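You operate a simulated robot arm through the tools that you are given. There is no shell and no other tool. Be economical: measure what you need, move in short steps, check, and stop when the job is done.

The job below is to be done with a simulated robot arm. You get a single attempt, and the scene is never put back.

JOB
Clamp the leaf stamped HOLE 17, rub its rust off and prime the patch.
Fine: pad and brush go back. Set down upright: grey pad, round brush. A coat counts when it lies all over at full strength: go over it till it gets no stronger. What is to be rubbed or washed off counts as gone when no trace of it is left.

Only the result counts: the job must be done as asked and must still hold three seconds after the hand-in. Knocking over, shifting, dropping, spilling or breaking anything else fails it.

ROBOT AND FRAMES
A 6-joint arm with a two-finger parallel gripper, fixed in place. Base frame: the origin is at the foot of the arm, x ahead of it, y to its left, z up; the work surface is at about z = 0.735. Readings come in m, rad, newtons and seconds.
With the tool pointing down near the work surface it reaches from about 0.2 to 0.64 m from the base axis. Its first joint turns from -1.152 to 1.152 rad. Payload 2.7 kg.
Tool frame: the origin (TCP) lies between the finger pads and is the grasp point; the fingertips stand 0.023 m ahead of it; z points along the fingers, y is the line along which they close. Largest opening 0.094 m; finger width 0.038, thickness 0.01; the body of the gripper, 0.054 by 0.096 m, starts 0.039 m behind the TCP.
Orientation is that of the tool frame in the base frame, as [roll, pitch, yaw] about the fixed x, y, z axes, in that order (R = Rz(yaw) Ry(pitch) Rx(roll)). With the fingers straight down and closing along the base's y, the tool's x points along the base's -x, its y along +y and its z along -z.

CONTROLS
- The arm moves only by the tool arm_command. Its arguments are lists of equal length, an entry for each row: "xyz": the shift along the tool's x, y, z in m, a list of three; "turn": the turn, a rotation vector about the tool's x, y, z in rad, a list of three; "fingers": the opening, from 0 (shut) to 1 (fully open). In form: {"xyz": [[tx, ty, tz], ...], "turn": [[wx, wy, wz], ...], "fingers": [fingers, ...]}. A call has 1 to 10 rows; each row is the pose to reach, as a shift and turn from the pose commanded when the call began, along the tool's axes at that moment. A row lasts 0.2 s, in which the tool goes at most 0.05 m and 0.15 rad; a call with a longer step from one row to the next is refused whole, and so is a gripper value outside its range. Where a pose cannot be reached the arm comes as near as it can. A force on the tool above 40 N (or 10 N above the force at the start of the call, whichever is more), or a blocked arm, ends the call early, and 0.2 s more pass. Each finger travels about 0.045 m/s and halts on what it meets, pressing with about 32 N; the grip force reading is that of the motor and also rises with nothing between the fingers. The clock runs only during rows and for 0.2 s after the last one: add rows that repeat a pose to give the fingers time. The reply holds the time, the measured pose of the TCP, the force on the tool along the base axes, the opening and the grip force, in the units named above and with some noise, with the torque about the TCP (base axes, N m) and any sound that the robot's microphone picked up, and new pictures: "views" is both (left out), scene, wrist or none.
- Cameras (640 x 400 px; columns grow to the right, rows downward): "scene" is fixed at [0.0816, -0.43, 1.4257]; the picture's right is [0.76, -0.65, 0.00], its down [-0.23, -0.27, -0.94] and it looks along [0.61, 0.71, -0.35] (base axes); focal length 308 px, centre (320, 200). "wrist" rides on the gripper at [0.086, 0.016, -0.074] in the tool frame; the picture's right is [-0.18, 0.98, 0.00], its down [-0.58, -0.11, -0.81] and it looks along [-0.79, -0.15, 0.59] (tool axes); focal length 243 px, centre (320, 200). There is no depth. A picture from a camera that has moved, and an enlarged one, comes with that camera's place and axes in the base frame and with its lens.
- zoom(camera, box): a new picture of the part [left, top, right, bottom] of that camera's present view, enlarged. No time passes.
- job_done(): hands the job in; it is judged then, once.

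Work in short steps. Places have to be worked out from the pictures, the camera data and where the tool is seen: move nearer, look again, correct. Check each grasp and each placing, and mend what went wrong. You have 120 turns and 200 pictures in all, those below and enlarged ones among them. Open the gripper and draw the arm clear of the work before you hand the job in, unless the task says otherwise; then end with one line.

The tools are called after "Request:" by a JSON object that holds its "fn" and its "kwargs". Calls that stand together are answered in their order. arm_command: Moves the arm, as the interface text tells. Its arguments: {"type":"object","properties":{"xyz":{"type":"array"},"turn":{"type":"array"},"fingers":{"type":"array"},"views":{"type":"string","enum":["both","scene","wrist","none"]}},"required":["xyz","turn","fingers"]} The other tools are called the same way: zoom (camera, box) takes an enlarged picture of a part of a camera's view; job_done () hands the job in.

At the start:

```text
t: 0.0
tcp_pos: [0.3416, 0.108, 1.295]
ee_rot: [3.141, 0.001, -3.141]
contact_force: [0.5, -0.2, -0.1]
torque: [-0.02, 0.01, 0.0]
opening: 0.0939
grasp_force: 0.1
```

scene: 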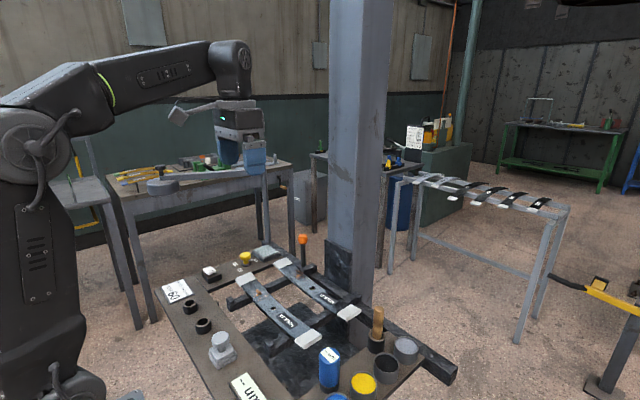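
wrist: 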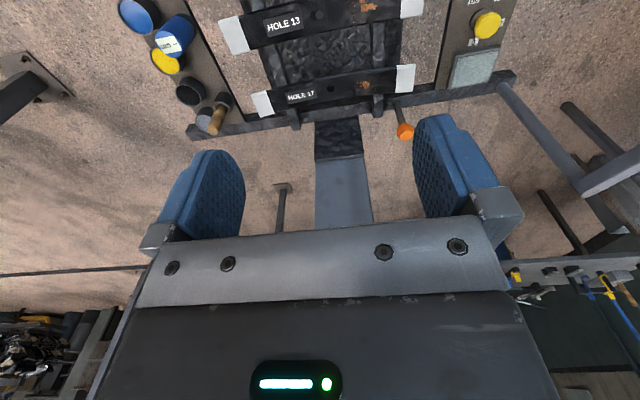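

I start by enlarging the work area to identify the leaves, clamp, pad, brush and primer.

Request:
{"fn": "zoom", "kwargs": {"camera": "scene", "box": [150, 230, 310, 330]}}

Request:
{"fn": "zoom", "kwargs": {"camera": "scene", "box": [300, 300, 460, 400]}}

Request:
{"fn": "zoom", "kwargs": {"camera": "scene", "box": [180, 300, 340, 400]}}

Request:
{"fn": "zoom", "kwargs": {"camera": "wrist", "box": [200, 0, 520, 200]}}

```text
4.00 times, centred on (230, 280) of scene
camera zoom: at [0.0816, -0.43, 1.4257], right [0.76, -0.65, 0.0], down [-0.23, -0.27, -0.94], along [0.61, 0.71, -0.35], focal length 1231 px, centre (680, -120)
```

zoom: 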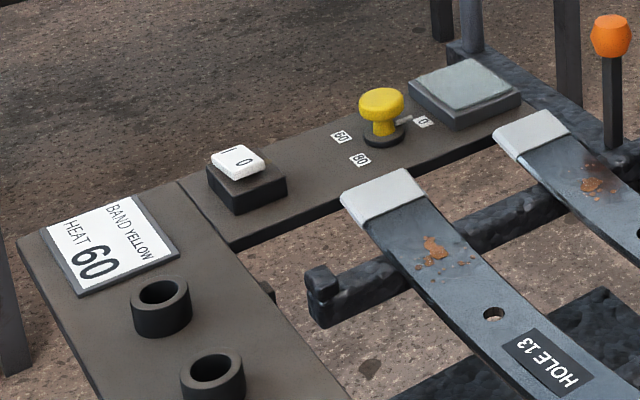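

```text
4.00 times, centred on (380, 350) of scene
camera zoom: at [0.0816, -0.43, 1.4257], right [0.76, -0.65, 0.0], down [-0.23, -0.27, -0.94], along [0.61, 0.71, -0.35], focal length 1231 px, centre (80, -400)
```

zoom: 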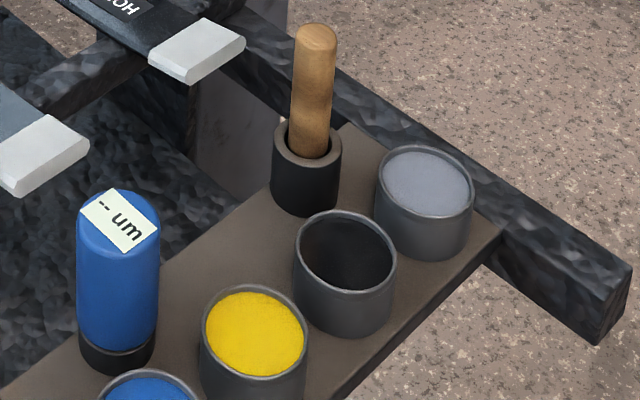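

```text
4.00 times, centred on (260, 350) of scene
camera zoom: at [0.0816, -0.43, 1.4257], right [0.76, -0.65, 0.0], down [-0.23, -0.27, -0.94], along [0.61, 0.71, -0.35], focal length 1231 px, centre (560, -400)
```

zoom: 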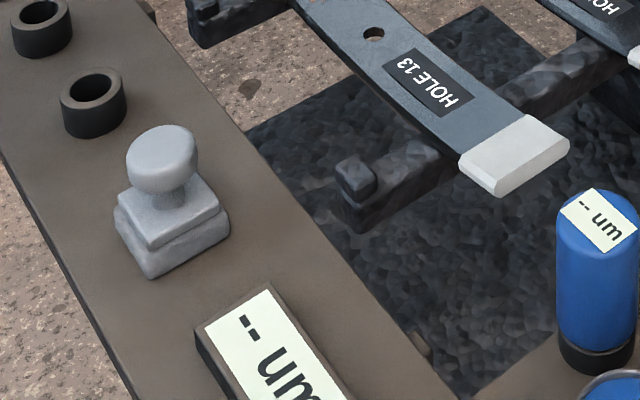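

```text
2.00 times, centred on (360, 100) of wrist
camera zoom: at [0.2552, 0.1262, 1.3696], right [0.18, 0.98, 0.0], down [0.58, -0.11, 0.81], along [0.79, -0.15, -0.59], focal length 485 px, centre (240, 400)
```

zoom: 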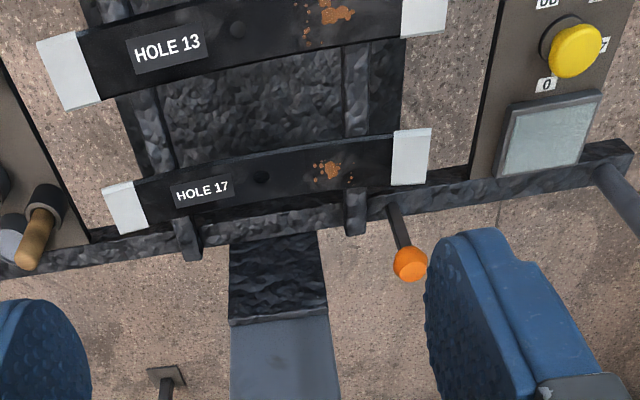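

Triangulating both views puts the leaves' tops around z≈0.91, rust of HOLE 17 near (0.517, 0.172), orange lever ball near (0.58, 0.23, 0.985), brush top near (0.50, -0.125, 1.0). I move nearer for a better look.

Request:
{"fn": "arm_command", "kwargs": {"xyz": [[-0.02, 0.015, 0.04], [-0.04, 0.03, 0.08], [-0.06, 0.045, 0.12], [-0.08, 0.06, 0.16]], "turn": [[0, 0, 0], [0, 0, 0], [0, 0, 0], [0, 0, 0]], "fingers": [1, 1, 1, 1]}}

```text
t: 1.0
tcp_pos: [0.4202, 0.1688, 1.1361]
ee_rot: [-3.141, 0.003, -3.141]
contact_force: [0.4, 0.1, 0.2]
torque: [-0.02, 0.03, 0.02]
opening: 0.094
grasp_force: 0.1
camera wrist: at [0.3336, 0.1855, 1.2108], right [0.18, 0.98, 0.0], down [0.58, -0.11, 0.81], along [0.79, -0.15, -0.59], focal length 243 px, centre (320, 200)
```

scene: 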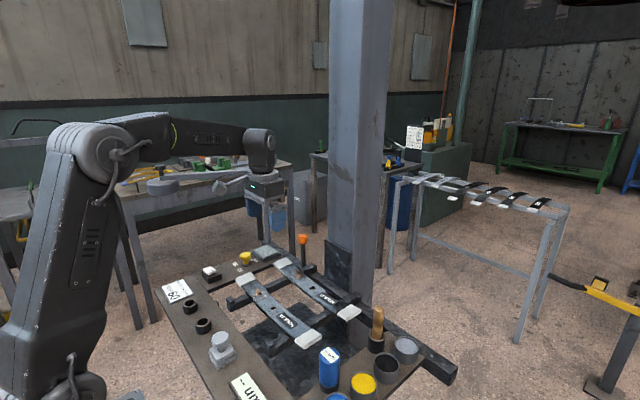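
wrist: 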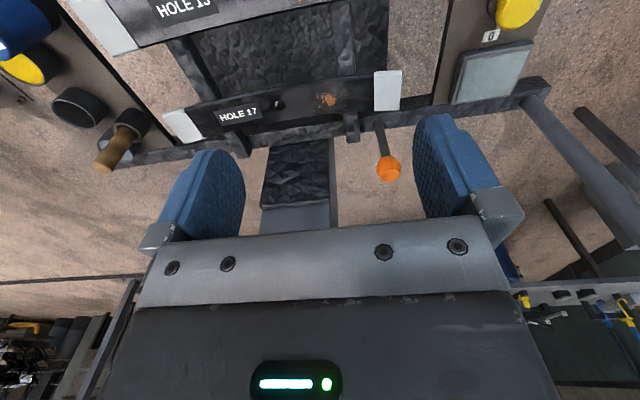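

I enlarge the lever region in both cameras to see how the clamp works.

Request:
{"fn": "zoom", "kwargs": {"camera": "wrist", "box": [220, 60, 420, 185]}}

Request:
{"fn": "zoom", "kwargs": {"camera": "scene", "box": [250, 225, 378, 305]}}

```text
3.20 times, centred on (320, 122) of wrist
camera zoom: at [0.3336, 0.1855, 1.2108], right [0.18, 0.98, 0.0], down [0.58, -0.11, 0.81], along [0.79, -0.15, -0.59], focal length 776 px, centre (320, 448)
```

zoom: 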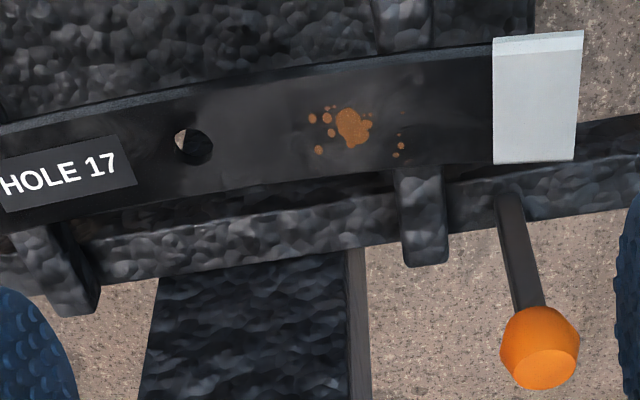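

```text
5.00 times, centred on (314, 265) of scene
camera zoom: at [0.0816, -0.43, 1.4257], right [0.76, -0.65, 0.0], down [-0.23, -0.27, -0.94], along [0.61, 0.71, -0.35], focal length 1539 px, centre (350, -125)
```

zoom: 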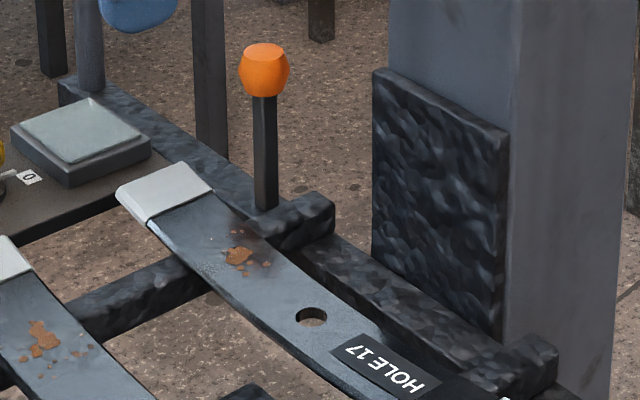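

The lever is vertical at (0.581, 0.232), ball z≈0.987, rising from z≈0.89 behind the leaf. I go above it with open fingers.

Request:
{"fn": "arm_command", "kwargs": {"xyz": [[-0.04, 0.016, 0.015], [-0.08, 0.032, 0.03], [-0.12, 0.048, 0.045], [-0.161, 0.063, 0.06], [-0.161, 0.063, 0.075]], "turn": [[0, 0, 0], [0, 0, 0], [0, 0, 0], [0, 0, 0], [0, 0, 0]], "fingers": [1, 1, 1, 1, 1]}}

```text
t: 2.2
tcp_pos: [0.5717, 0.2261, 1.0568]
ee_rot: [3.141, -0.001, 3.141]
contact_force: [0.4, 0.6, 0.4]
torque: [-0.01, -0.02, 0.01]
opening: 0.094
grasp_force: 0.0
out of reach, approached as far as the arm can: row 4, 5
camera wrist: at [0.4849, 0.2428, 1.1322], right [0.18, 0.98, 0.0], down [0.58, -0.11, 0.81], along [0.79, -0.15, -0.59], focal length 243 px, centre (320, 200)
```

scene: 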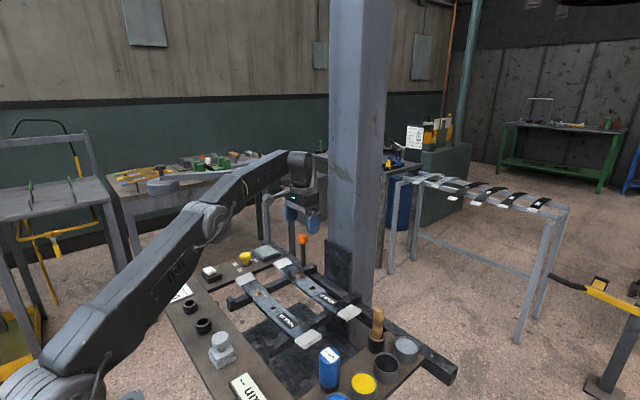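
wrist: 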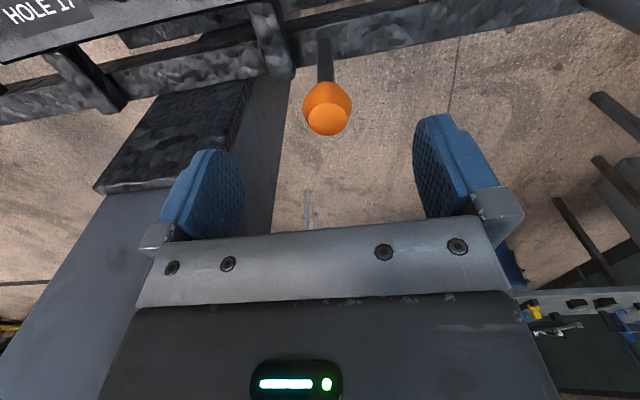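

Ball re-measured at (0.578, 0.231, 0.987). I descend around it.

Request:
{"fn": "arm_command", "kwargs": {"xyz": [[0.0, 0.002, 0.035], [0.0, 0.004, 0.07]], "turn": [[0, 0, 0], [0, 0, 0]], "fingers": [1, 1]}}

```text
t: 2.8
tcp_pos: [0.5703, 0.2297, 0.9869]
ee_rot: [3.139, 0.0, -3.141]
contact_force: [0.2, 0.8, -0.6]
torque: [-0.01, -0.02, 0.01]
opening: 0.0942
grasp_force: 0.1
camera wrist: at [0.4847, 0.2463, 1.0616], right [0.18, 0.98, 0.0], down [0.58, -0.11, 0.81], along [0.79, -0.15, -0.59], focal length 243 px, centre (320, 200)
```

scene: 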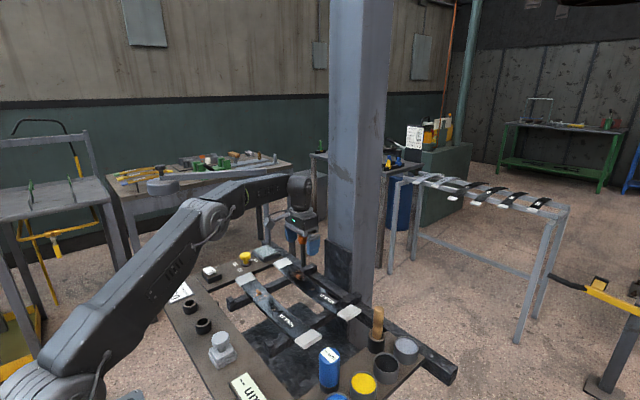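
wrist: 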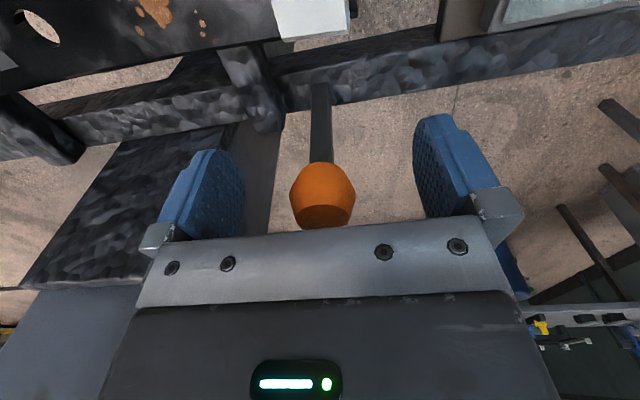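

The ball sits between the fingers; I close on it.

Request:
{"fn": "arm_command", "kwargs": {"xyz": [[0, 0, 0], [0, 0, 0], [0, 0, 0], [0, 0, 0], [0, 0, 0], [0, 0, 0]], "turn": [[0, 0, 0], [0, 0, 0], [0, 0, 0], [0, 0, 0], [0, 0, 0], [0, 0, 0]], "fingers": [0.2, 0.2, 0.2, 0.2, 0.2, 0.2], "views": "wrist"}}

```text
t: 4.2
tcp_pos: [0.571, 0.2306, 0.9868]
ee_rot: [3.141, 0.001, 3.141]
contact_force: [-0.6, -0.5, -0.3]
torque: [-0.03, -0.01, 0.01]
opening: 0.0311
grasp_force: 45.4
camera wrist: at [0.4846, 0.2462, 1.0619], right [0.18, 0.98, 0.0], down [0.58, -0.11, 0.81], along [0.79, -0.15, -0.59], focal length 243 px, centre (320, 200)
```

wrist: 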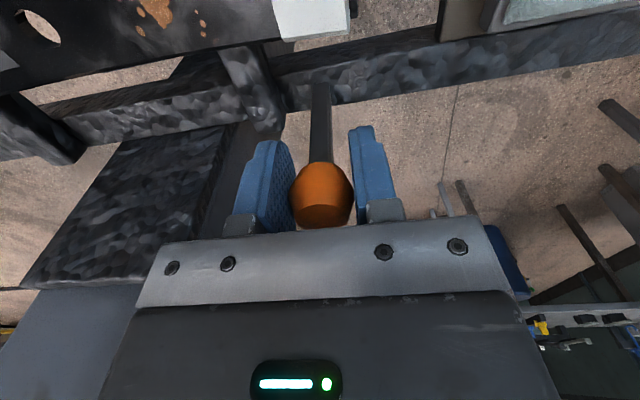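

Ball gripped (31 mm). I test a small pull toward the base (−x), then read the force.

Request:
{"fn": "arm_command", "kwargs": {"xyz": [[0.006, 0, 0], [0.012, 0, 0]], "turn": [[0, 0, 0], [0, 0, 0]], "fingers": [0.2, 0.2], "views": "none"}}

Request:
{"fn": "arm_command", "kwargs": {"xyz": [[-0.006, 0, 0], [-0.012, 0, 0], [-0.012, -0.006, 0], [-0.012, -0.012, 0]], "turn": [[0, 0, 0], [0, 0, 0], [0, 0, 0], [0, 0, 0]], "fingers": [0.2, 0.2, 0.2, 0.2], "views": "wrist"}}

```text
t: 4.8
tcp_pos: [0.5611, 0.2288, 0.9881]
ee_rot: [3.14, 0.011, 3.139]
contact_force: [34.7, -2.3, 0.4]
torque: [-0.16, 0.12, -0.03]
opening: 0.0309
grasp_force: 44.9
```

```text
t: 5.8
tcp_pos: [0.5681, 0.2194, 0.9836]
ee_rot: [3.14, -0.005, -3.14]
contact_force: [-25.0, 5.2, 0.2]
torque: [0.34, -0.17, 0.11]
opening: 0.031
grasp_force: 44.9
camera wrist: at [0.4828, 0.2362, 1.0603], right [0.18, 0.98, 0.0], down [0.59, -0.11, 0.8], along [0.79, -0.15, -0.6], focal length 243 px, centre (320, 200)
```

wrist: 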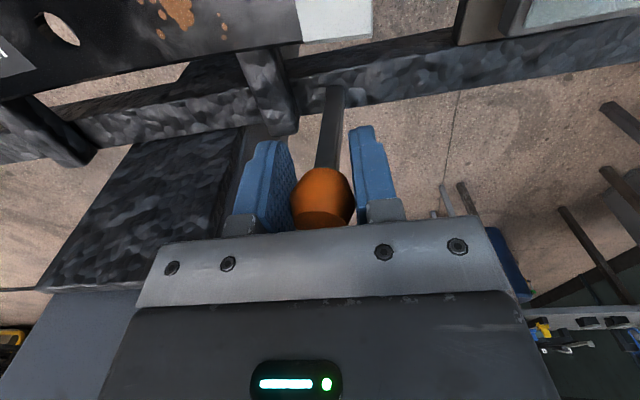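

The lever is rigid along x but swings freely toward −y (5 N). I loosen the fingers and push it along its arc toward −y with the +y finger.

Request:
{"fn": "arm_command", "kwargs": {"xyz": [[0, 0, 0], [0, 0, 0], [0, -0.02, 0.003], [0, -0.036, 0.009], [0, -0.051, 0.018], [0, -0.064, 0.029]], "turn": [[0, 0, 0], [0, 0, 0], [0, 0, 0], [0, 0, 0], [0, 0, 0], [0, 0, 0]], "fingers": [0.48, 0.48, 0.48, 0.48, 0.48, 0.48]}}

```text
t: 7.0
tcp_pos: [0.5702, 0.185, 0.9808]
ee_rot: [3.128, 0.021, -3.127]
contact_force: [-2.9, 8.5, 1.3]
torque: [-0.21, -0.08, 0.05]
opening: 0.0417
grasp_force: 0.1
stopped in row 5: the force on the tool passed its limit at 49 N (the readings are from after the stop); the commanded pose is now the measured one
camera wrist: at [0.482, 0.199, 1.0544], right [0.17, 0.99, 0.02], down [0.57, -0.11, 0.82], along [0.81, -0.13, -0.58], focal length 243 px, centre (320, 200)
```

scene: 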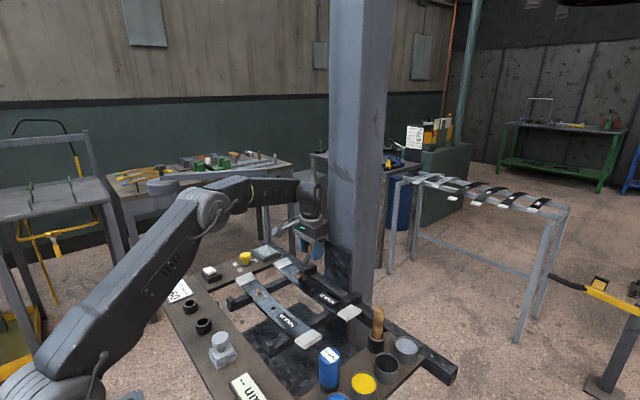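
wrist: 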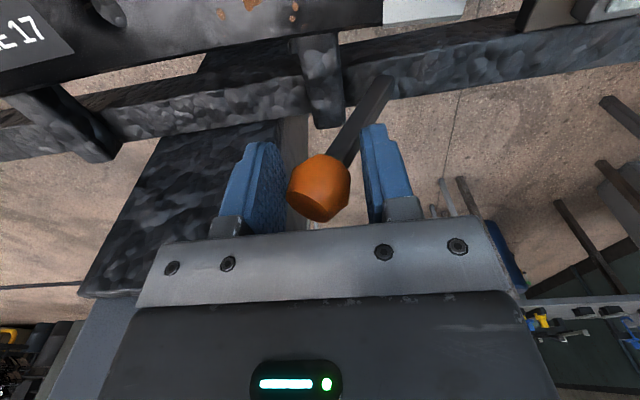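

Stopped at 49 N with the lever leaning about 25–30°. I look closely to see whether it is at its stop or whether the gripper meets the pillar.

Request:
{"fn": "zoom", "kwargs": {"camera": "scene", "box": [258, 170, 386, 250]}}

Request:
{"fn": "zoom", "kwargs": {"camera": "scene", "box": [250, 225, 378, 305]}}

```text
5.00 times, centred on (322, 210) of scene
camera zoom: at [0.0815, -0.4298, 1.4257], right [0.76, -0.65, 0.0], down [-0.23, -0.27, -0.94], along [0.61, 0.71, -0.35], focal length 1539 px, centre (310, 150)
```

zoom: 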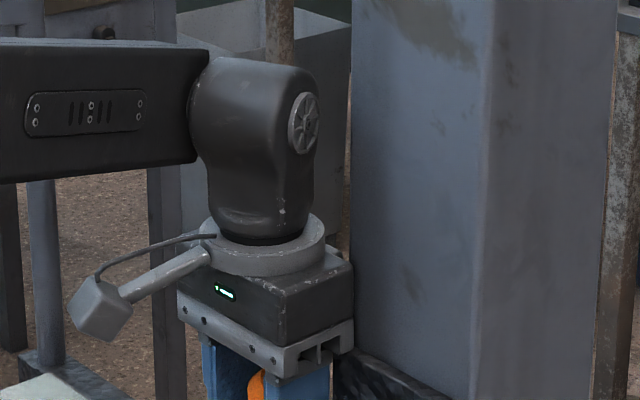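

```text
5.00 times, centred on (314, 265) of scene
camera zoom: at [0.0815, -0.4298, 1.4257], right [0.76, -0.65, 0.0], down [-0.23, -0.27, -0.94], along [0.61, 0.71, -0.35], focal length 1539 px, centre (350, -125)
```

zoom: 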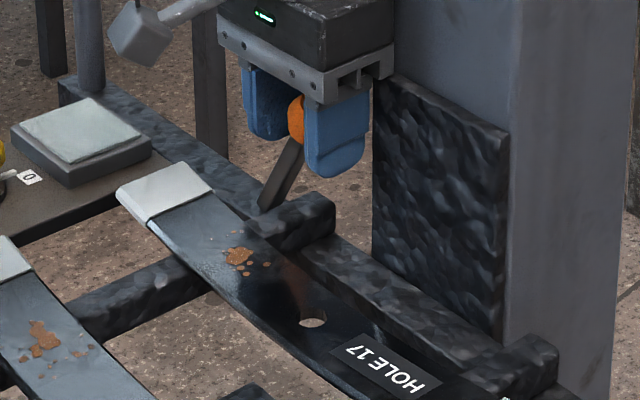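

The gripper body touched the pillar's edge (pillar face x≈0.60, edge y≈0.15). I rise off, go to the +y side with fingers shut and tilt the tool so the body stays nearer the base.

Request:
{"fn": "arm_command", "kwargs": {"xyz": [[0, 0.003, -0.03], [0, 0.003, -0.06], [0, 0.04, -0.06], [0, 0.075, -0.06], [0, 0.075, -0.06], [0, 0.075, -0.06], [0, 0.075, -0.06]], "turn": [[0, 0, 0], [0, 0, 0], [0, -0.12, 0], [0, -0.24, 0], [0, -0.35, 0], [0, -0.35, 0], [0, -0.35, 0]], "fingers": [0.48, 0.48, 0.3, 0, 0, 0, 0]}}

```text
t: 8.6
tcp_pos: [0.5686, 0.2562, 1.0407]
ee_rot: [3.129, 0.374, -3.132]
contact_force: [0.3, -0.2, 0.5]
torque: [-0.01, 0.03, 0.01]
opening: 0.0002
grasp_force: 31.7
camera wrist: at [0.4614, 0.272, 1.0791], right [0.16, 0.98, 0.08], down [0.25, -0.12, 0.96], along [0.95, -0.13, -0.27], focal length 243 px, centre (320, 200)
```

scene: 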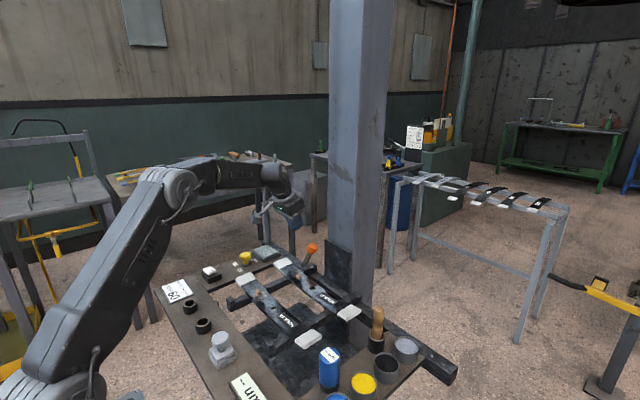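
wrist: 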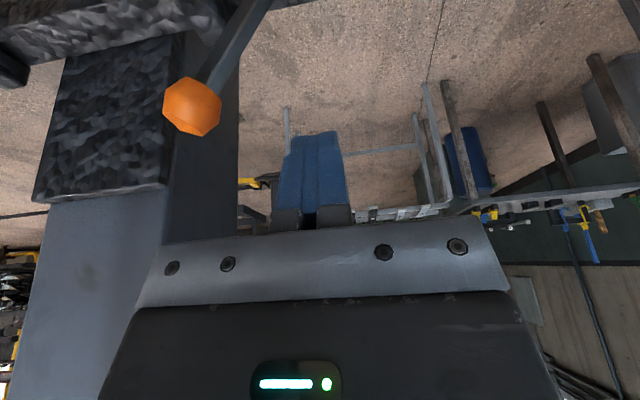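

The lever stays where left, ball near (0.578, 0.187, 0.975). I lower on its +y side and push it further with shut fingers.

Request:
{"fn": "arm_command", "kwargs": {"xyz": [[0.011, 0, 0.028], [0.023, 0, 0.0587], [0.023, -0.04, 0.0587], [0.025, -0.056, 0.064], [0.0262, -0.062, 0.0668]], "turn": [[0, 0, 0], [0, 0, 0], [0, 0, 0], [0, 0, 0], [0, 0, 0]], "fingers": [0, 0, 0, 0, 0]}}

```text
t: 9.8
tcp_pos: [0.5687, 0.1963, 0.9685]
ee_rot: [3.131, 0.369, -3.132]
contact_force: [0.2, 0.0, 0.0]
torque: [0.02, -0.01, 0.01]
opening: 0.0
grasp_force: 32.2
camera wrist: at [0.4609, 0.2102, 1.0077], right [0.16, 0.98, 0.08], down [0.25, -0.12, 0.96], along [0.95, -0.13, -0.27], focal length 243 px, centre (320, 200)
```

scene: 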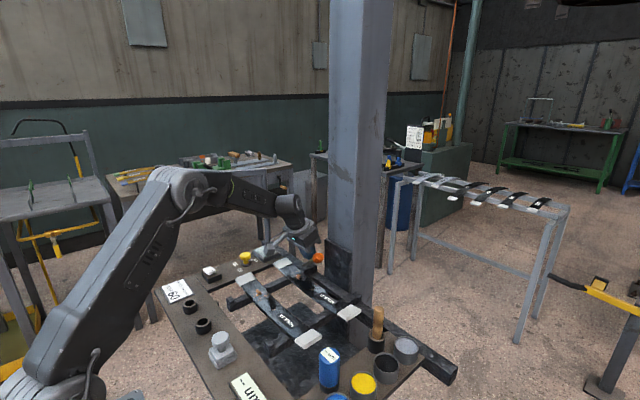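
wrist: 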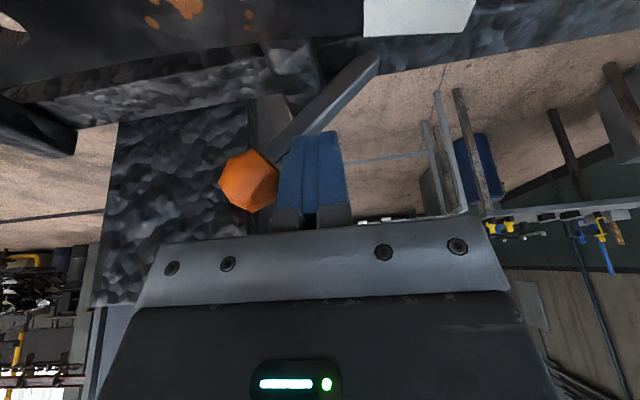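

Lever follows at about 45° with no resistance. I continue along the arc.

Request:
{"fn": "arm_command", "kwargs": {"xyz": [[0.0042, -0.014, 0.0107], [0.0091, -0.024, 0.0233], [0.013, -0.033, 0.0335]], "turn": [[0, 0, 0], [0, 0, 0], [0, 0, 0]], "fingers": [0, 0, 0]}}

```text
t: 10.2
tcp_pos: [0.5682, 0.1894, 0.9643]
ee_rot: [3.116, 0.387, -3.13]
contact_force: [-11.2, 4.3, 8.4]
torque: [0.06, 0.31, -0.09]
opening: 0.0
grasp_force: 31.9
stopped in row 2: the force on the tool passed its limit at 53 N (the readings are from after the stop); the commanded pose is now the measured one
camera wrist: at [0.4601, 0.2026, 1.0011], right [0.15, 0.98, 0.09], down [0.24, -0.13, 0.96], along [0.96, -0.12, -0.25], focal length 243 px, centre (320, 200)
```

scene: 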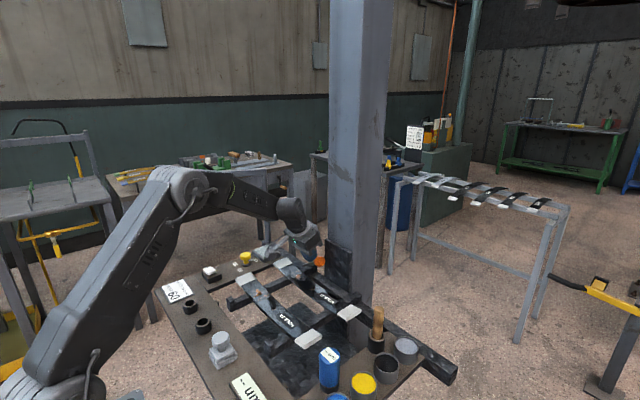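
wrist: 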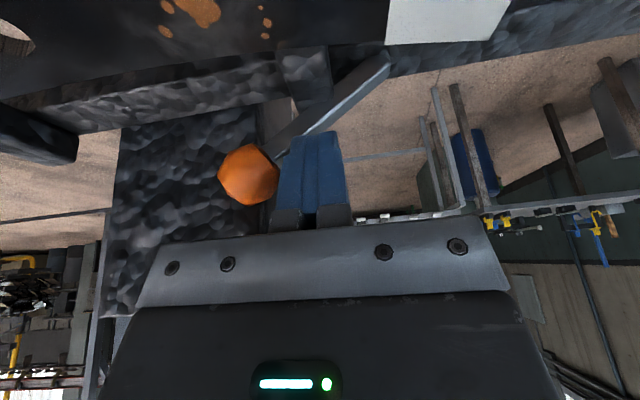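

Stopped with 53 N; I zoom to see what is in contact.

Request:
{"fn": "zoom", "kwargs": {"camera": "scene", "box": [258, 205, 386, 285]}}

Request:
{"fn": "zoom", "kwargs": {"camera": "wrist", "box": [180, 20, 440, 240]}}

```text
5.00 times, centred on (322, 245) of scene
camera zoom: at [0.0811, -0.43, 1.4257], right [0.76, -0.65, 0.0], down [-0.23, -0.27, -0.94], along [0.61, 0.71, -0.35], focal length 1539 px, centre (310, -25)
```

zoom: 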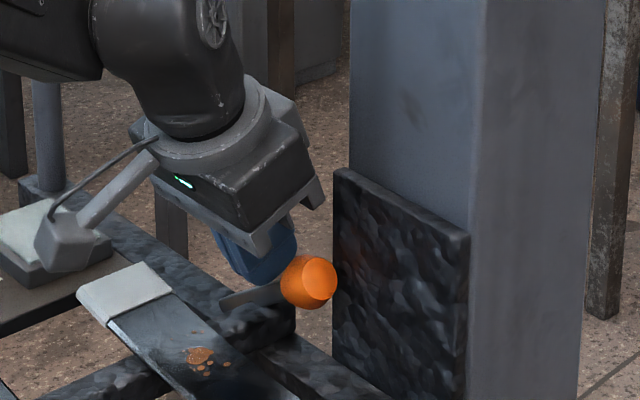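

```text
1.82 times, centred on (310, 130) of wrist
camera zoom: at [0.4601, 0.2026, 1.0011], right [0.15, 0.98, 0.09], down [0.24, -0.13, 0.96], along [0.96, -0.12, -0.25], focal length 441 px, centre (338, 327)
```

zoom: 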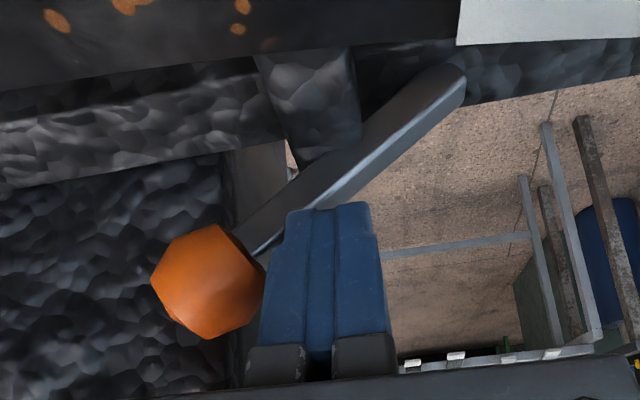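

Fingertips press on the shaft with the lever near 53°. I raise slightly and push on the ball itself to check whether it is truly at its stop.

Request:
{"fn": "arm_command", "kwargs": {"xyz": [[-0.003, 0.0, -0.0085], [-0.003, -0.008, -0.0085], [-0.003, -0.014, -0.0085], [-0.003, -0.018, -0.0075], [-0.003, -0.022, -0.0065]], "turn": [[0, 0, 0], [0, 0, 0], [0, 0, 0], [0, 0, 0], [0, 0, 0]], "fingers": [0, 0, 0, 0, 0], "views": "wrist"}}

```text
t: 11.4
tcp_pos: [0.5679, 0.1756, 0.9735]
ee_rot: [3.106, 0.392, -3.122]
contact_force: [-6.1, 5.3, 5.8]
torque: [0.09, 0.17, -0.02]
opening: 0.0001
grasp_force: 32.5
stopped in row 5: the force on the tool passed its limit at 43 N (the readings are from after the stop); the commanded pose is now the measured one
camera wrist: at [0.4599, 0.1886, 1.0097], right [0.14, 0.98, 0.1], down [0.23, -0.13, 0.96], along [0.96, -0.11, -0.25], focal length 243 px, centre (320, 200)
```

wrist: 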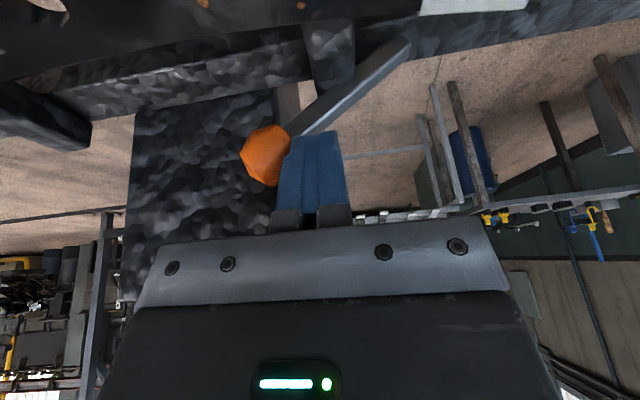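

The ball doesn't move further: lever is at its stop (~55°). I withdraw up and level the tool, then look at the leaf.

Request:
{"fn": "arm_command", "kwargs": {"xyz": [[0, 0.01, -0.03], [0, 0.01, -0.08], [0.0, 0.01, -0.12], [0.0, 0.01, -0.15], [0.02, 0.01, -0.15]], "turn": [[0, 0, 0], [0, 0, 0], [0, 0.13, 0], [0, 0.26, 0], [0, 0.385, 0]], "fingers": [0, 0.2, 0.6, 1, 1]}}

Request:
{"fn": "zoom", "kwargs": {"camera": "scene", "box": [250, 225, 378, 305]}}

```text
t: 12.6
tcp_pos: [0.4932, 0.1789, 1.1047]
ee_rot: [3.111, 0.006, -3.112]
contact_force: [0.4, 0.0, 0.4]
torque: [-0.03, 0.03, 0.0]
opening: 0.0847
grasp_force: 0.1
camera wrist: at [0.4059, 0.1907, 1.1802], right [0.15, 0.99, 0.03], down [0.58, -0.12, 0.81], along [0.8, -0.11, -0.59], focal length 243 px, centre (320, 200)
```

scene: 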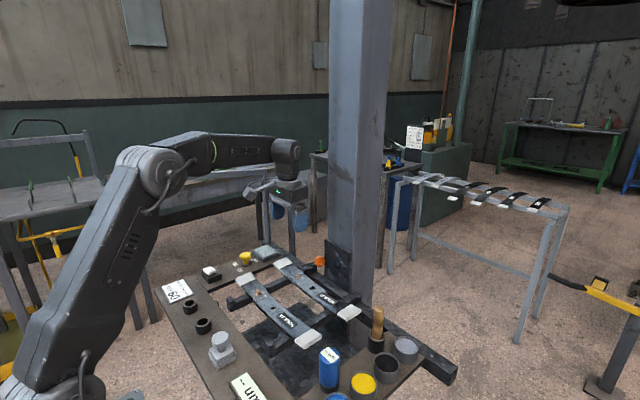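
wrist: 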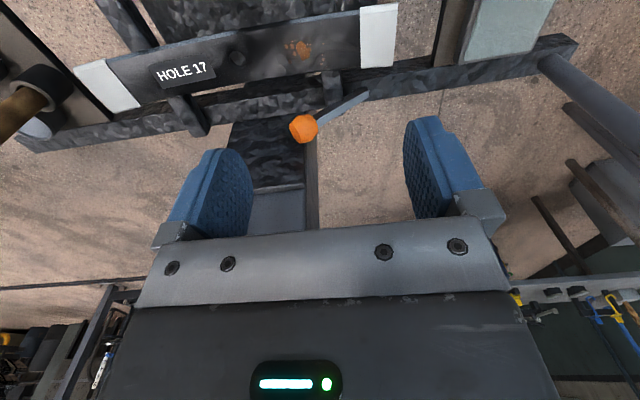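

```text
5.00 times, centred on (314, 265) of scene
camera zoom: at [0.0816, -0.43, 1.4257], right [0.76, -0.65, 0.0], down [-0.23, -0.27, -0.94], along [0.61, 0.71, -0.35], focal length 1539 px, centre (350, -125)
```

zoom: 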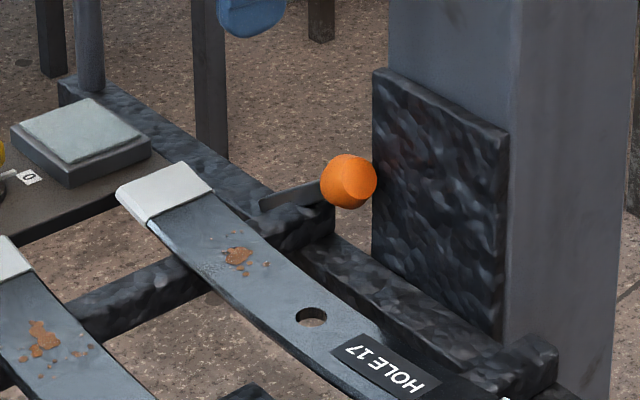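

Lever down, leaf unmoved, rust still seen. Next I hover above the grey pad (est. (0.255, 0.09)) to locate it, also straightening the small tool skew.

Request:
{"fn": "arm_command", "kwargs": {"xyz": [[0.04, -0.015, -0.01], [0.085, -0.03, -0.01], [0.13, -0.045, -0.005], [0.175, -0.06, 0.0], [0.215, -0.075, 0.015], [0.235, -0.089, 0.035]], "turn": [[0.03, 0, 0.03], [0.03, 0, 0.03], [0.03, 0, 0.03], [0.03, 0, 0.03], [0.03, 0, 0.03], [0.03, 0, 0.03]], "fingers": [1, 1, 1, 1, 1, 1]}}

Request:
{"fn": "zoom", "kwargs": {"camera": "wrist", "box": [160, 0, 480, 200]}}

```text
t: 14.0
tcp_pos: [0.261, 0.0846, 1.0632]
ee_rot: [3.141, 0.006, 3.141]
contact_force: [-0.2, -0.1, -0.6]
torque: [-0.02, -0.01, -0.02]
opening: 0.0941
grasp_force: 0.2
camera wrist: at [0.1744, 0.1019, 1.1381], right [0.18, 0.98, 0.0], down [0.58, -0.11, 0.81], along [0.8, -0.15, -0.59], focal length 243 px, centre (320, 200)
```

scene: 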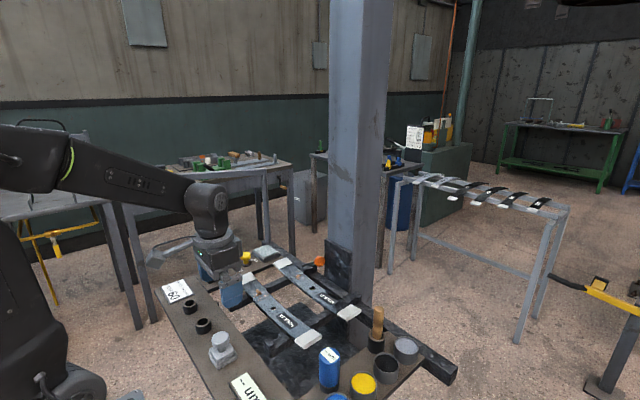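
wrist: 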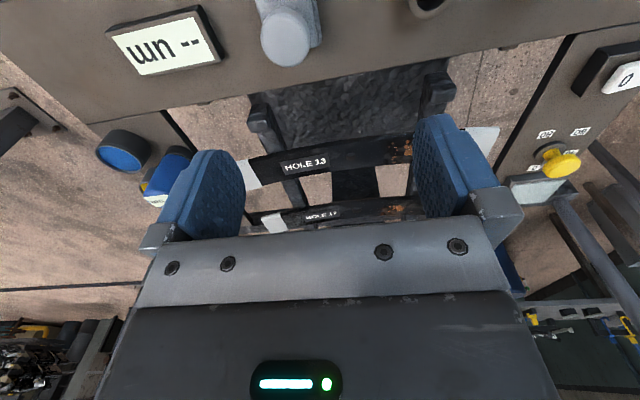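

```text
2.00 times, centred on (320, 100) of wrist
camera zoom: at [0.1744, 0.1019, 1.1381], right [0.18, 0.98, 0.0], down [0.58, -0.11, 0.81], along [0.8, -0.15, -0.59], focal length 485 px, centre (320, 400)
```

zoom: 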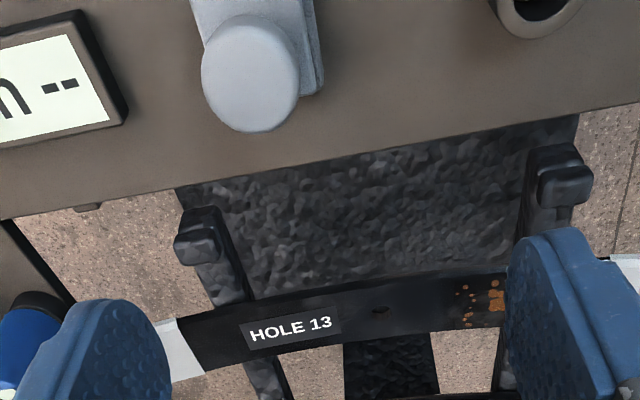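

Knob triangulated at (0.242, 0.063, 0.94). I go over it at z≈1.0 and check.

Request:
{"fn": "arm_command", "kwargs": {"xyz": [[0.01, -0.011, 0.03], [0.019, -0.0216, 0.065]], "turn": [[0, 0, 0], [0, 0, 0]], "fingers": [1, 1]}}

```text
t: 14.6
tcp_pos: [0.2429, 0.0655, 0.999]
ee_rot: [-3.141, 0.008, 3.142]
contact_force: [-1.1, -0.1, 0.0]
torque: [-0.01, 0.03, -0.01]
opening: 0.0941
grasp_force: 0.0
camera wrist: at [0.1554, 0.082, 1.0736], right [0.18, 0.98, 0.0], down [0.58, -0.11, 0.81], along [0.8, -0.15, -0.59], focal length 243 px, centre (320, 200)
```

scene: 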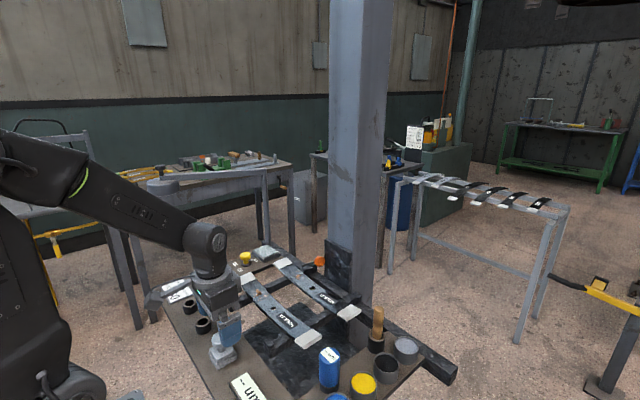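
wrist: 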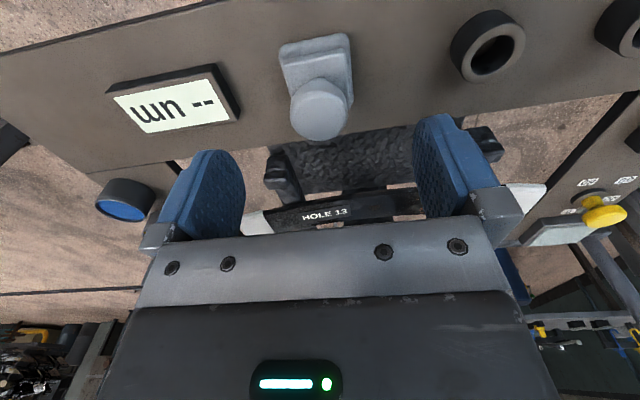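

Knob is straight below the TCP. Descend to z≈0.942.

Request:
{"fn": "arm_command", "kwargs": {"xyz": [[0, 0, 0.03], [0, 0, 0.056]], "turn": [[0, 0, 0], [0, 0, 0]], "fingers": [1, 1]}}

Request:
{"fn": "zoom", "kwargs": {"camera": "scene", "box": [170, 300, 298, 380]}}

```text
t: 15.2
tcp_pos: [0.2421, 0.0641, 0.9452]
ee_rot: [-3.141, 0.005, 3.14]
contact_force: [0.2, -0.4, -0.3]
torque: [0.0, 0.0, -0.01]
opening: 0.0942
grasp_force: 0.1
camera wrist: at [0.156, 0.0802, 1.0183], right [0.18, 0.98, 0.0], down [0.58, -0.11, 0.81], along [0.8, -0.15, -0.59], focal length 243 px, centre (320, 200)
```

scene: 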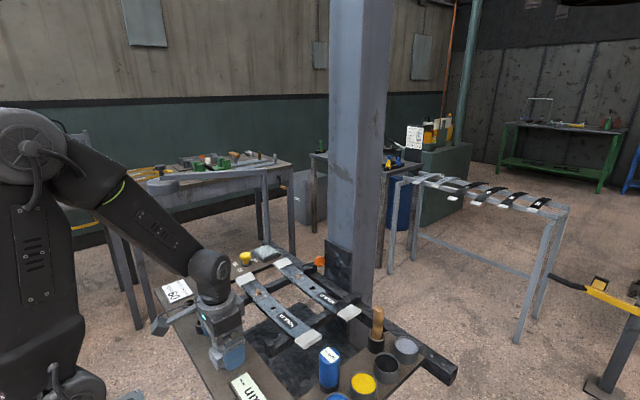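
wrist: 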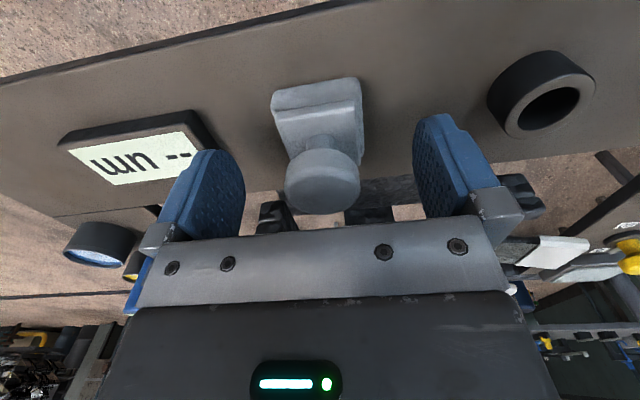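

```text
5.00 times, centred on (234, 340) of scene
camera zoom: at [0.0816, -0.4301, 1.4257], right [0.76, -0.65, 0.0], down [-0.23, -0.27, -0.94], along [0.61, 0.71, -0.35], focal length 1539 px, centre (750, -500)
```

zoom: 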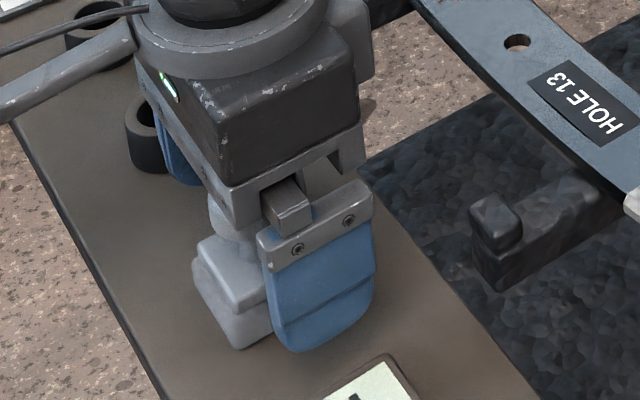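

Knob lies between the fingers at TCP height. Close on it.

Request:
{"fn": "arm_command", "kwargs": {"xyz": [[0, 0, 0], [0, 0, 0], [0, 0, 0], [0, 0, 0], [0, 0, 0]], "turn": [[0, 0, 0], [0, 0, 0], [0, 0, 0], [0, 0, 0], [0, 0, 0]], "fingers": [0.2, 0.2, 0.2, 0.2, 0.2]}}

Request:
{"fn": "zoom", "kwargs": {"camera": "scene", "box": [170, 300, 298, 380]}}

```text
t: 16.4
tcp_pos: [0.2428, 0.0645, 0.9439]
ee_rot: [-3.141, 0.007, 3.14]
contact_force: [0.5, -0.1, -0.7]
torque: [0.0, 0.02, 0.05]
opening: 0.0379
grasp_force: 32.0
camera wrist: at [0.1561, 0.0803, 1.0186], right [0.19, 0.98, 0.0], down [0.58, -0.11, 0.81], along [0.8, -0.15, -0.59], focal length 243 px, centre (320, 200)
```

scene: 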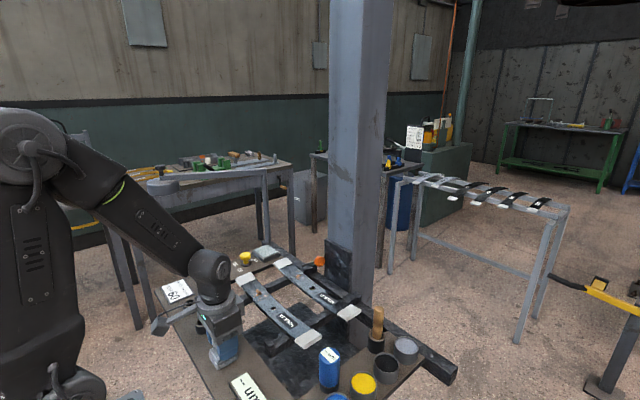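
wrist: 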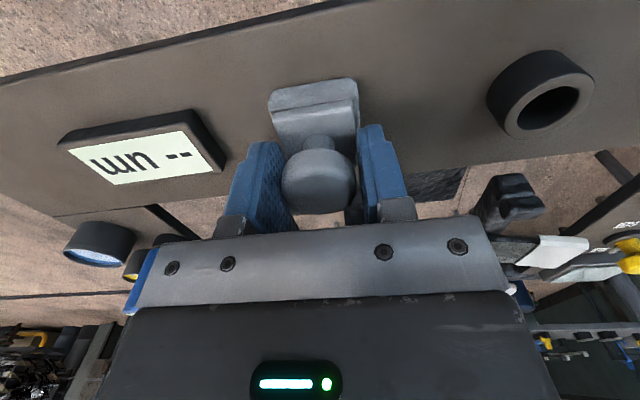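

```text
5.00 times, centred on (234, 340) of scene
camera zoom: at [0.0816, -0.43, 1.4257], right [0.76, -0.65, 0.0], down [-0.23, -0.27, -0.94], along [0.61, 0.71, -0.35], focal length 1539 px, centre (750, -500)
```

zoom: 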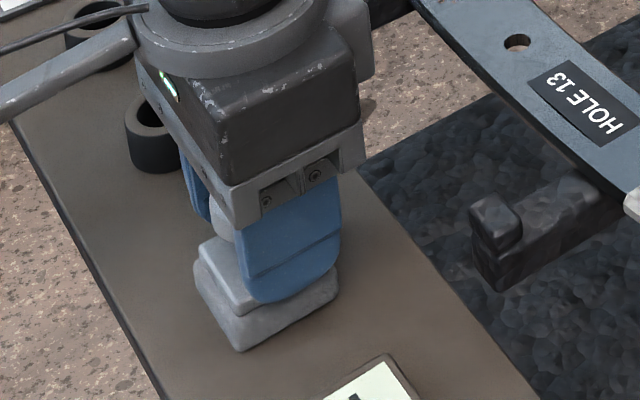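

Gripped at 38 mm (grasp pose 0.2428, 0.0645, 0.944 noted for return). Lift straight up and check the pad comes along.

Request:
{"fn": "arm_command", "kwargs": {"xyz": [[0, 0, -0.02], [0, 0, -0.06], [0, 0, -0.1]], "turn": [[0, 0, 0], [0, 0, 0], [0, 0, 0]], "fingers": [0.2, 0.2, 0.2], "views": "scene"}}

Request:
{"fn": "zoom", "kwargs": {"camera": "scene", "box": [170, 270, 298, 350]}}

```text
t: 17.2
tcp_pos: [0.2428, 0.0615, 1.0434]
ee_rot: [-3.141, 0.004, 3.14]
contact_force: [0.2, -0.6, -0.6]
torque: [0.03, 0.04, -0.01]
opening: 0.0381
grasp_force: 32.0
```

scene: 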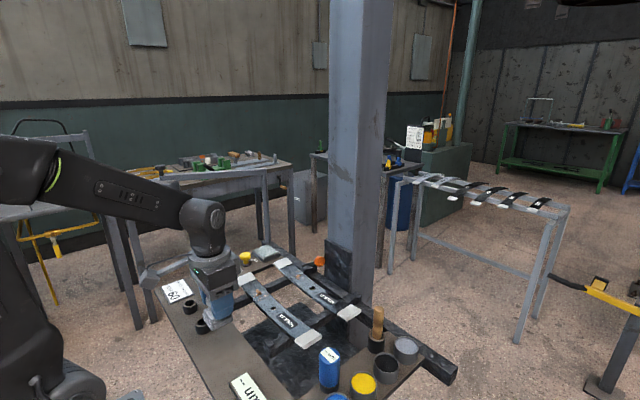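

```text
5.00 times, centred on (234, 310) of scene
camera zoom: at [0.0816, -0.43, 1.4257], right [0.76, -0.65, 0.0], down [-0.23, -0.27, -0.94], along [0.61, 0.71, -0.35], focal length 1539 px, centre (750, -350)
```

zoom: 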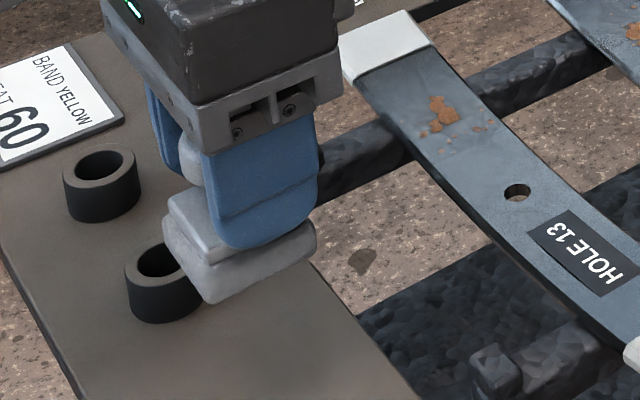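

Pad is held level. Carry it to above the rust of HOLE 17 at z≈1.04.

Request:
{"fn": "arm_command", "kwargs": {"xyz": [[-0.045, 0.0172, 0], [-0.09, 0.0345, 0], [-0.135, 0.0517, 0], [-0.18, 0.069, 0], [-0.225, 0.0862, 0], [-0.27, 0.1035, 0.0]], "turn": [[0, 0, 0], [0, 0, 0], [0, 0, 0], [0, 0, 0], [0, 0, 0], [0, 0, 0]], "fingers": [0.2, 0.2, 0.2, 0.2, 0.2, 0.2]}}

Request:
{"fn": "zoom", "kwargs": {"camera": "wrist", "box": [160, 0, 480, 200]}}

Request:
{"fn": "zoom", "kwargs": {"camera": "scene", "box": [230, 205, 358, 285]}}

```text
t: 18.6
tcp_pos: [0.5144, 0.1643, 1.0446]
ee_rot: [-3.141, 0.004, -3.141]
contact_force: [0.5, -0.2, -0.7]
torque: [0.0, -0.01, 0.01]
opening: 0.0376
grasp_force: 31.3
camera wrist: at [0.4288, 0.1818, 1.1187], right [0.18, 0.98, 0.0], down [0.58, -0.11, 0.81], along [0.8, -0.15, -0.59], focal length 243 px, centre (320, 200)
```

scene: 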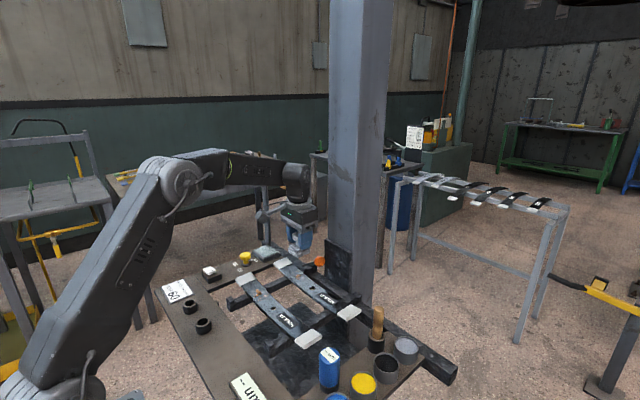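
wrist: 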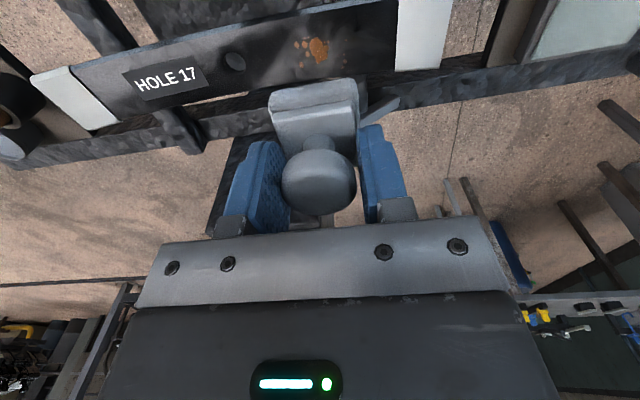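

```text
2.00 times, centred on (320, 100) of wrist
camera zoom: at [0.4288, 0.1818, 1.1187], right [0.18, 0.98, 0.0], down [0.58, -0.11, 0.81], along [0.8, -0.15, -0.59], focal length 485 px, centre (320, 400)
```

zoom: 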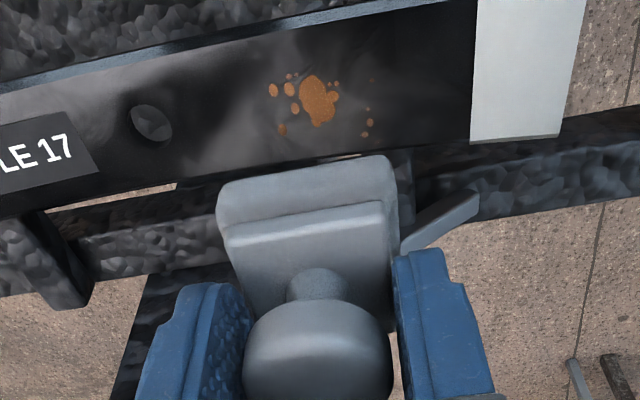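

```text
5.00 times, centred on (294, 245) of scene
camera zoom: at [0.0816, -0.4301, 1.4257], right [0.76, -0.65, 0.0], down [-0.23, -0.27, -0.94], along [0.61, 0.71, -0.35], focal length 1539 px, centre (450, -25)
```

zoom: 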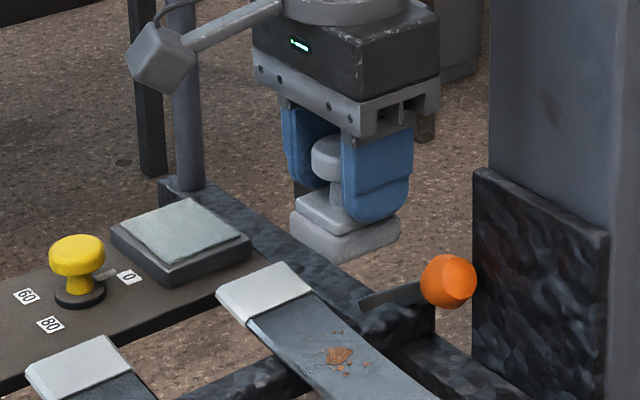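

Leaf centre x≈0.511, rust spans x 0.502–0.524, y 0.147–0.187, surface z≈0.92; pad bottom is ~0.0415 below the TCP. I lower to just above, then feel for contact.

Request:
{"fn": "arm_command", "kwargs": {"xyz": [[0.0025, 0.002, 0.04], [0.0025, 0.002, 0.074], [0.0025, 0.002, 0.077], [0.0025, 0.002, 0.08]], "turn": [[0, 0, 0], [0, 0, 0], [0, 0, 0], [0, 0, 0]], "fingers": [0.2, 0.2, 0.2, 0.2]}}

Request:
{"fn": "zoom", "kwargs": {"camera": "scene", "box": [240, 215, 368, 295]}}

```text
t: 19.6
tcp_pos: [0.5117, 0.1674, 0.9706]
ee_rot: [3.141, 0.013, 3.139]
contact_force: [-0.3, -0.2, 4.7]
torque: [0.06, 0.13, 0.03]
opening: 0.0384
grasp_force: 31.9
stopped in row 4: the force on the tool passed its limit at 42 N (the readings are from after the stop); the commanded pose is now the measured one
camera wrist: at [0.4251, 0.1839, 1.0445], right [0.19, 0.98, 0.0], down [0.57, -0.11, 0.81], along [0.8, -0.15, -0.58], focal length 243 px, centre (320, 200)
```

scene: 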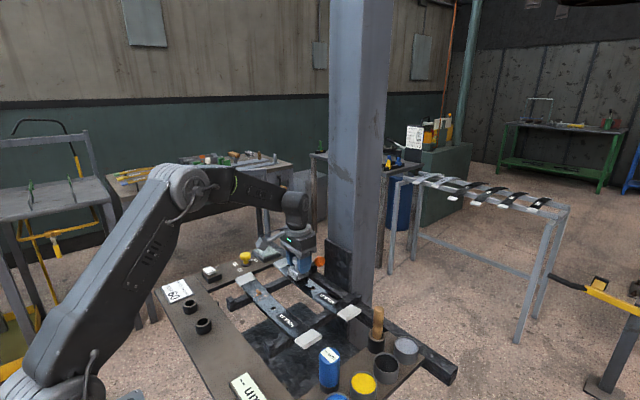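
wrist: 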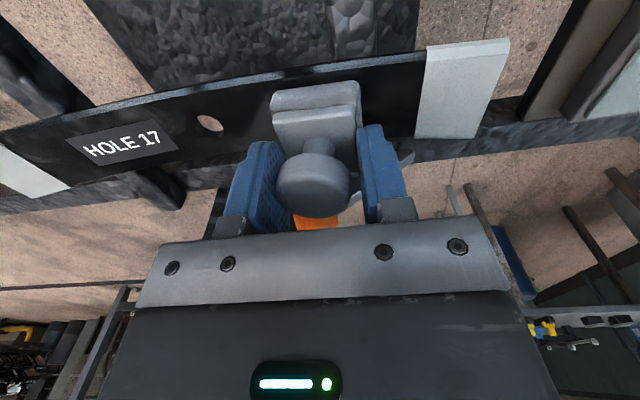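

```text
5.00 times, centred on (304, 255) of scene
camera zoom: at [0.0815, -0.4301, 1.4256], right [0.76, -0.65, 0.0], down [-0.23, -0.27, -0.94], along [0.61, 0.71, -0.35], focal length 1539 px, centre (400, -75)
```

zoom: 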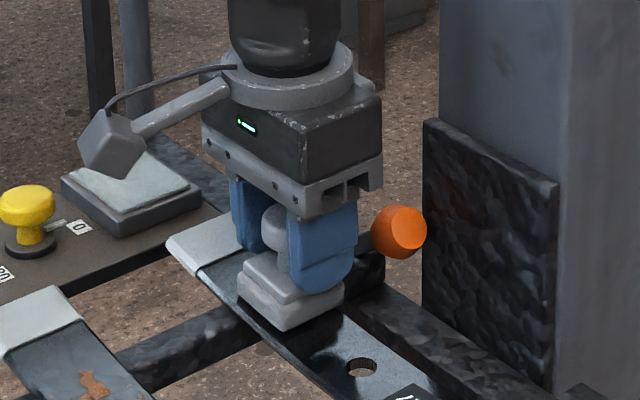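

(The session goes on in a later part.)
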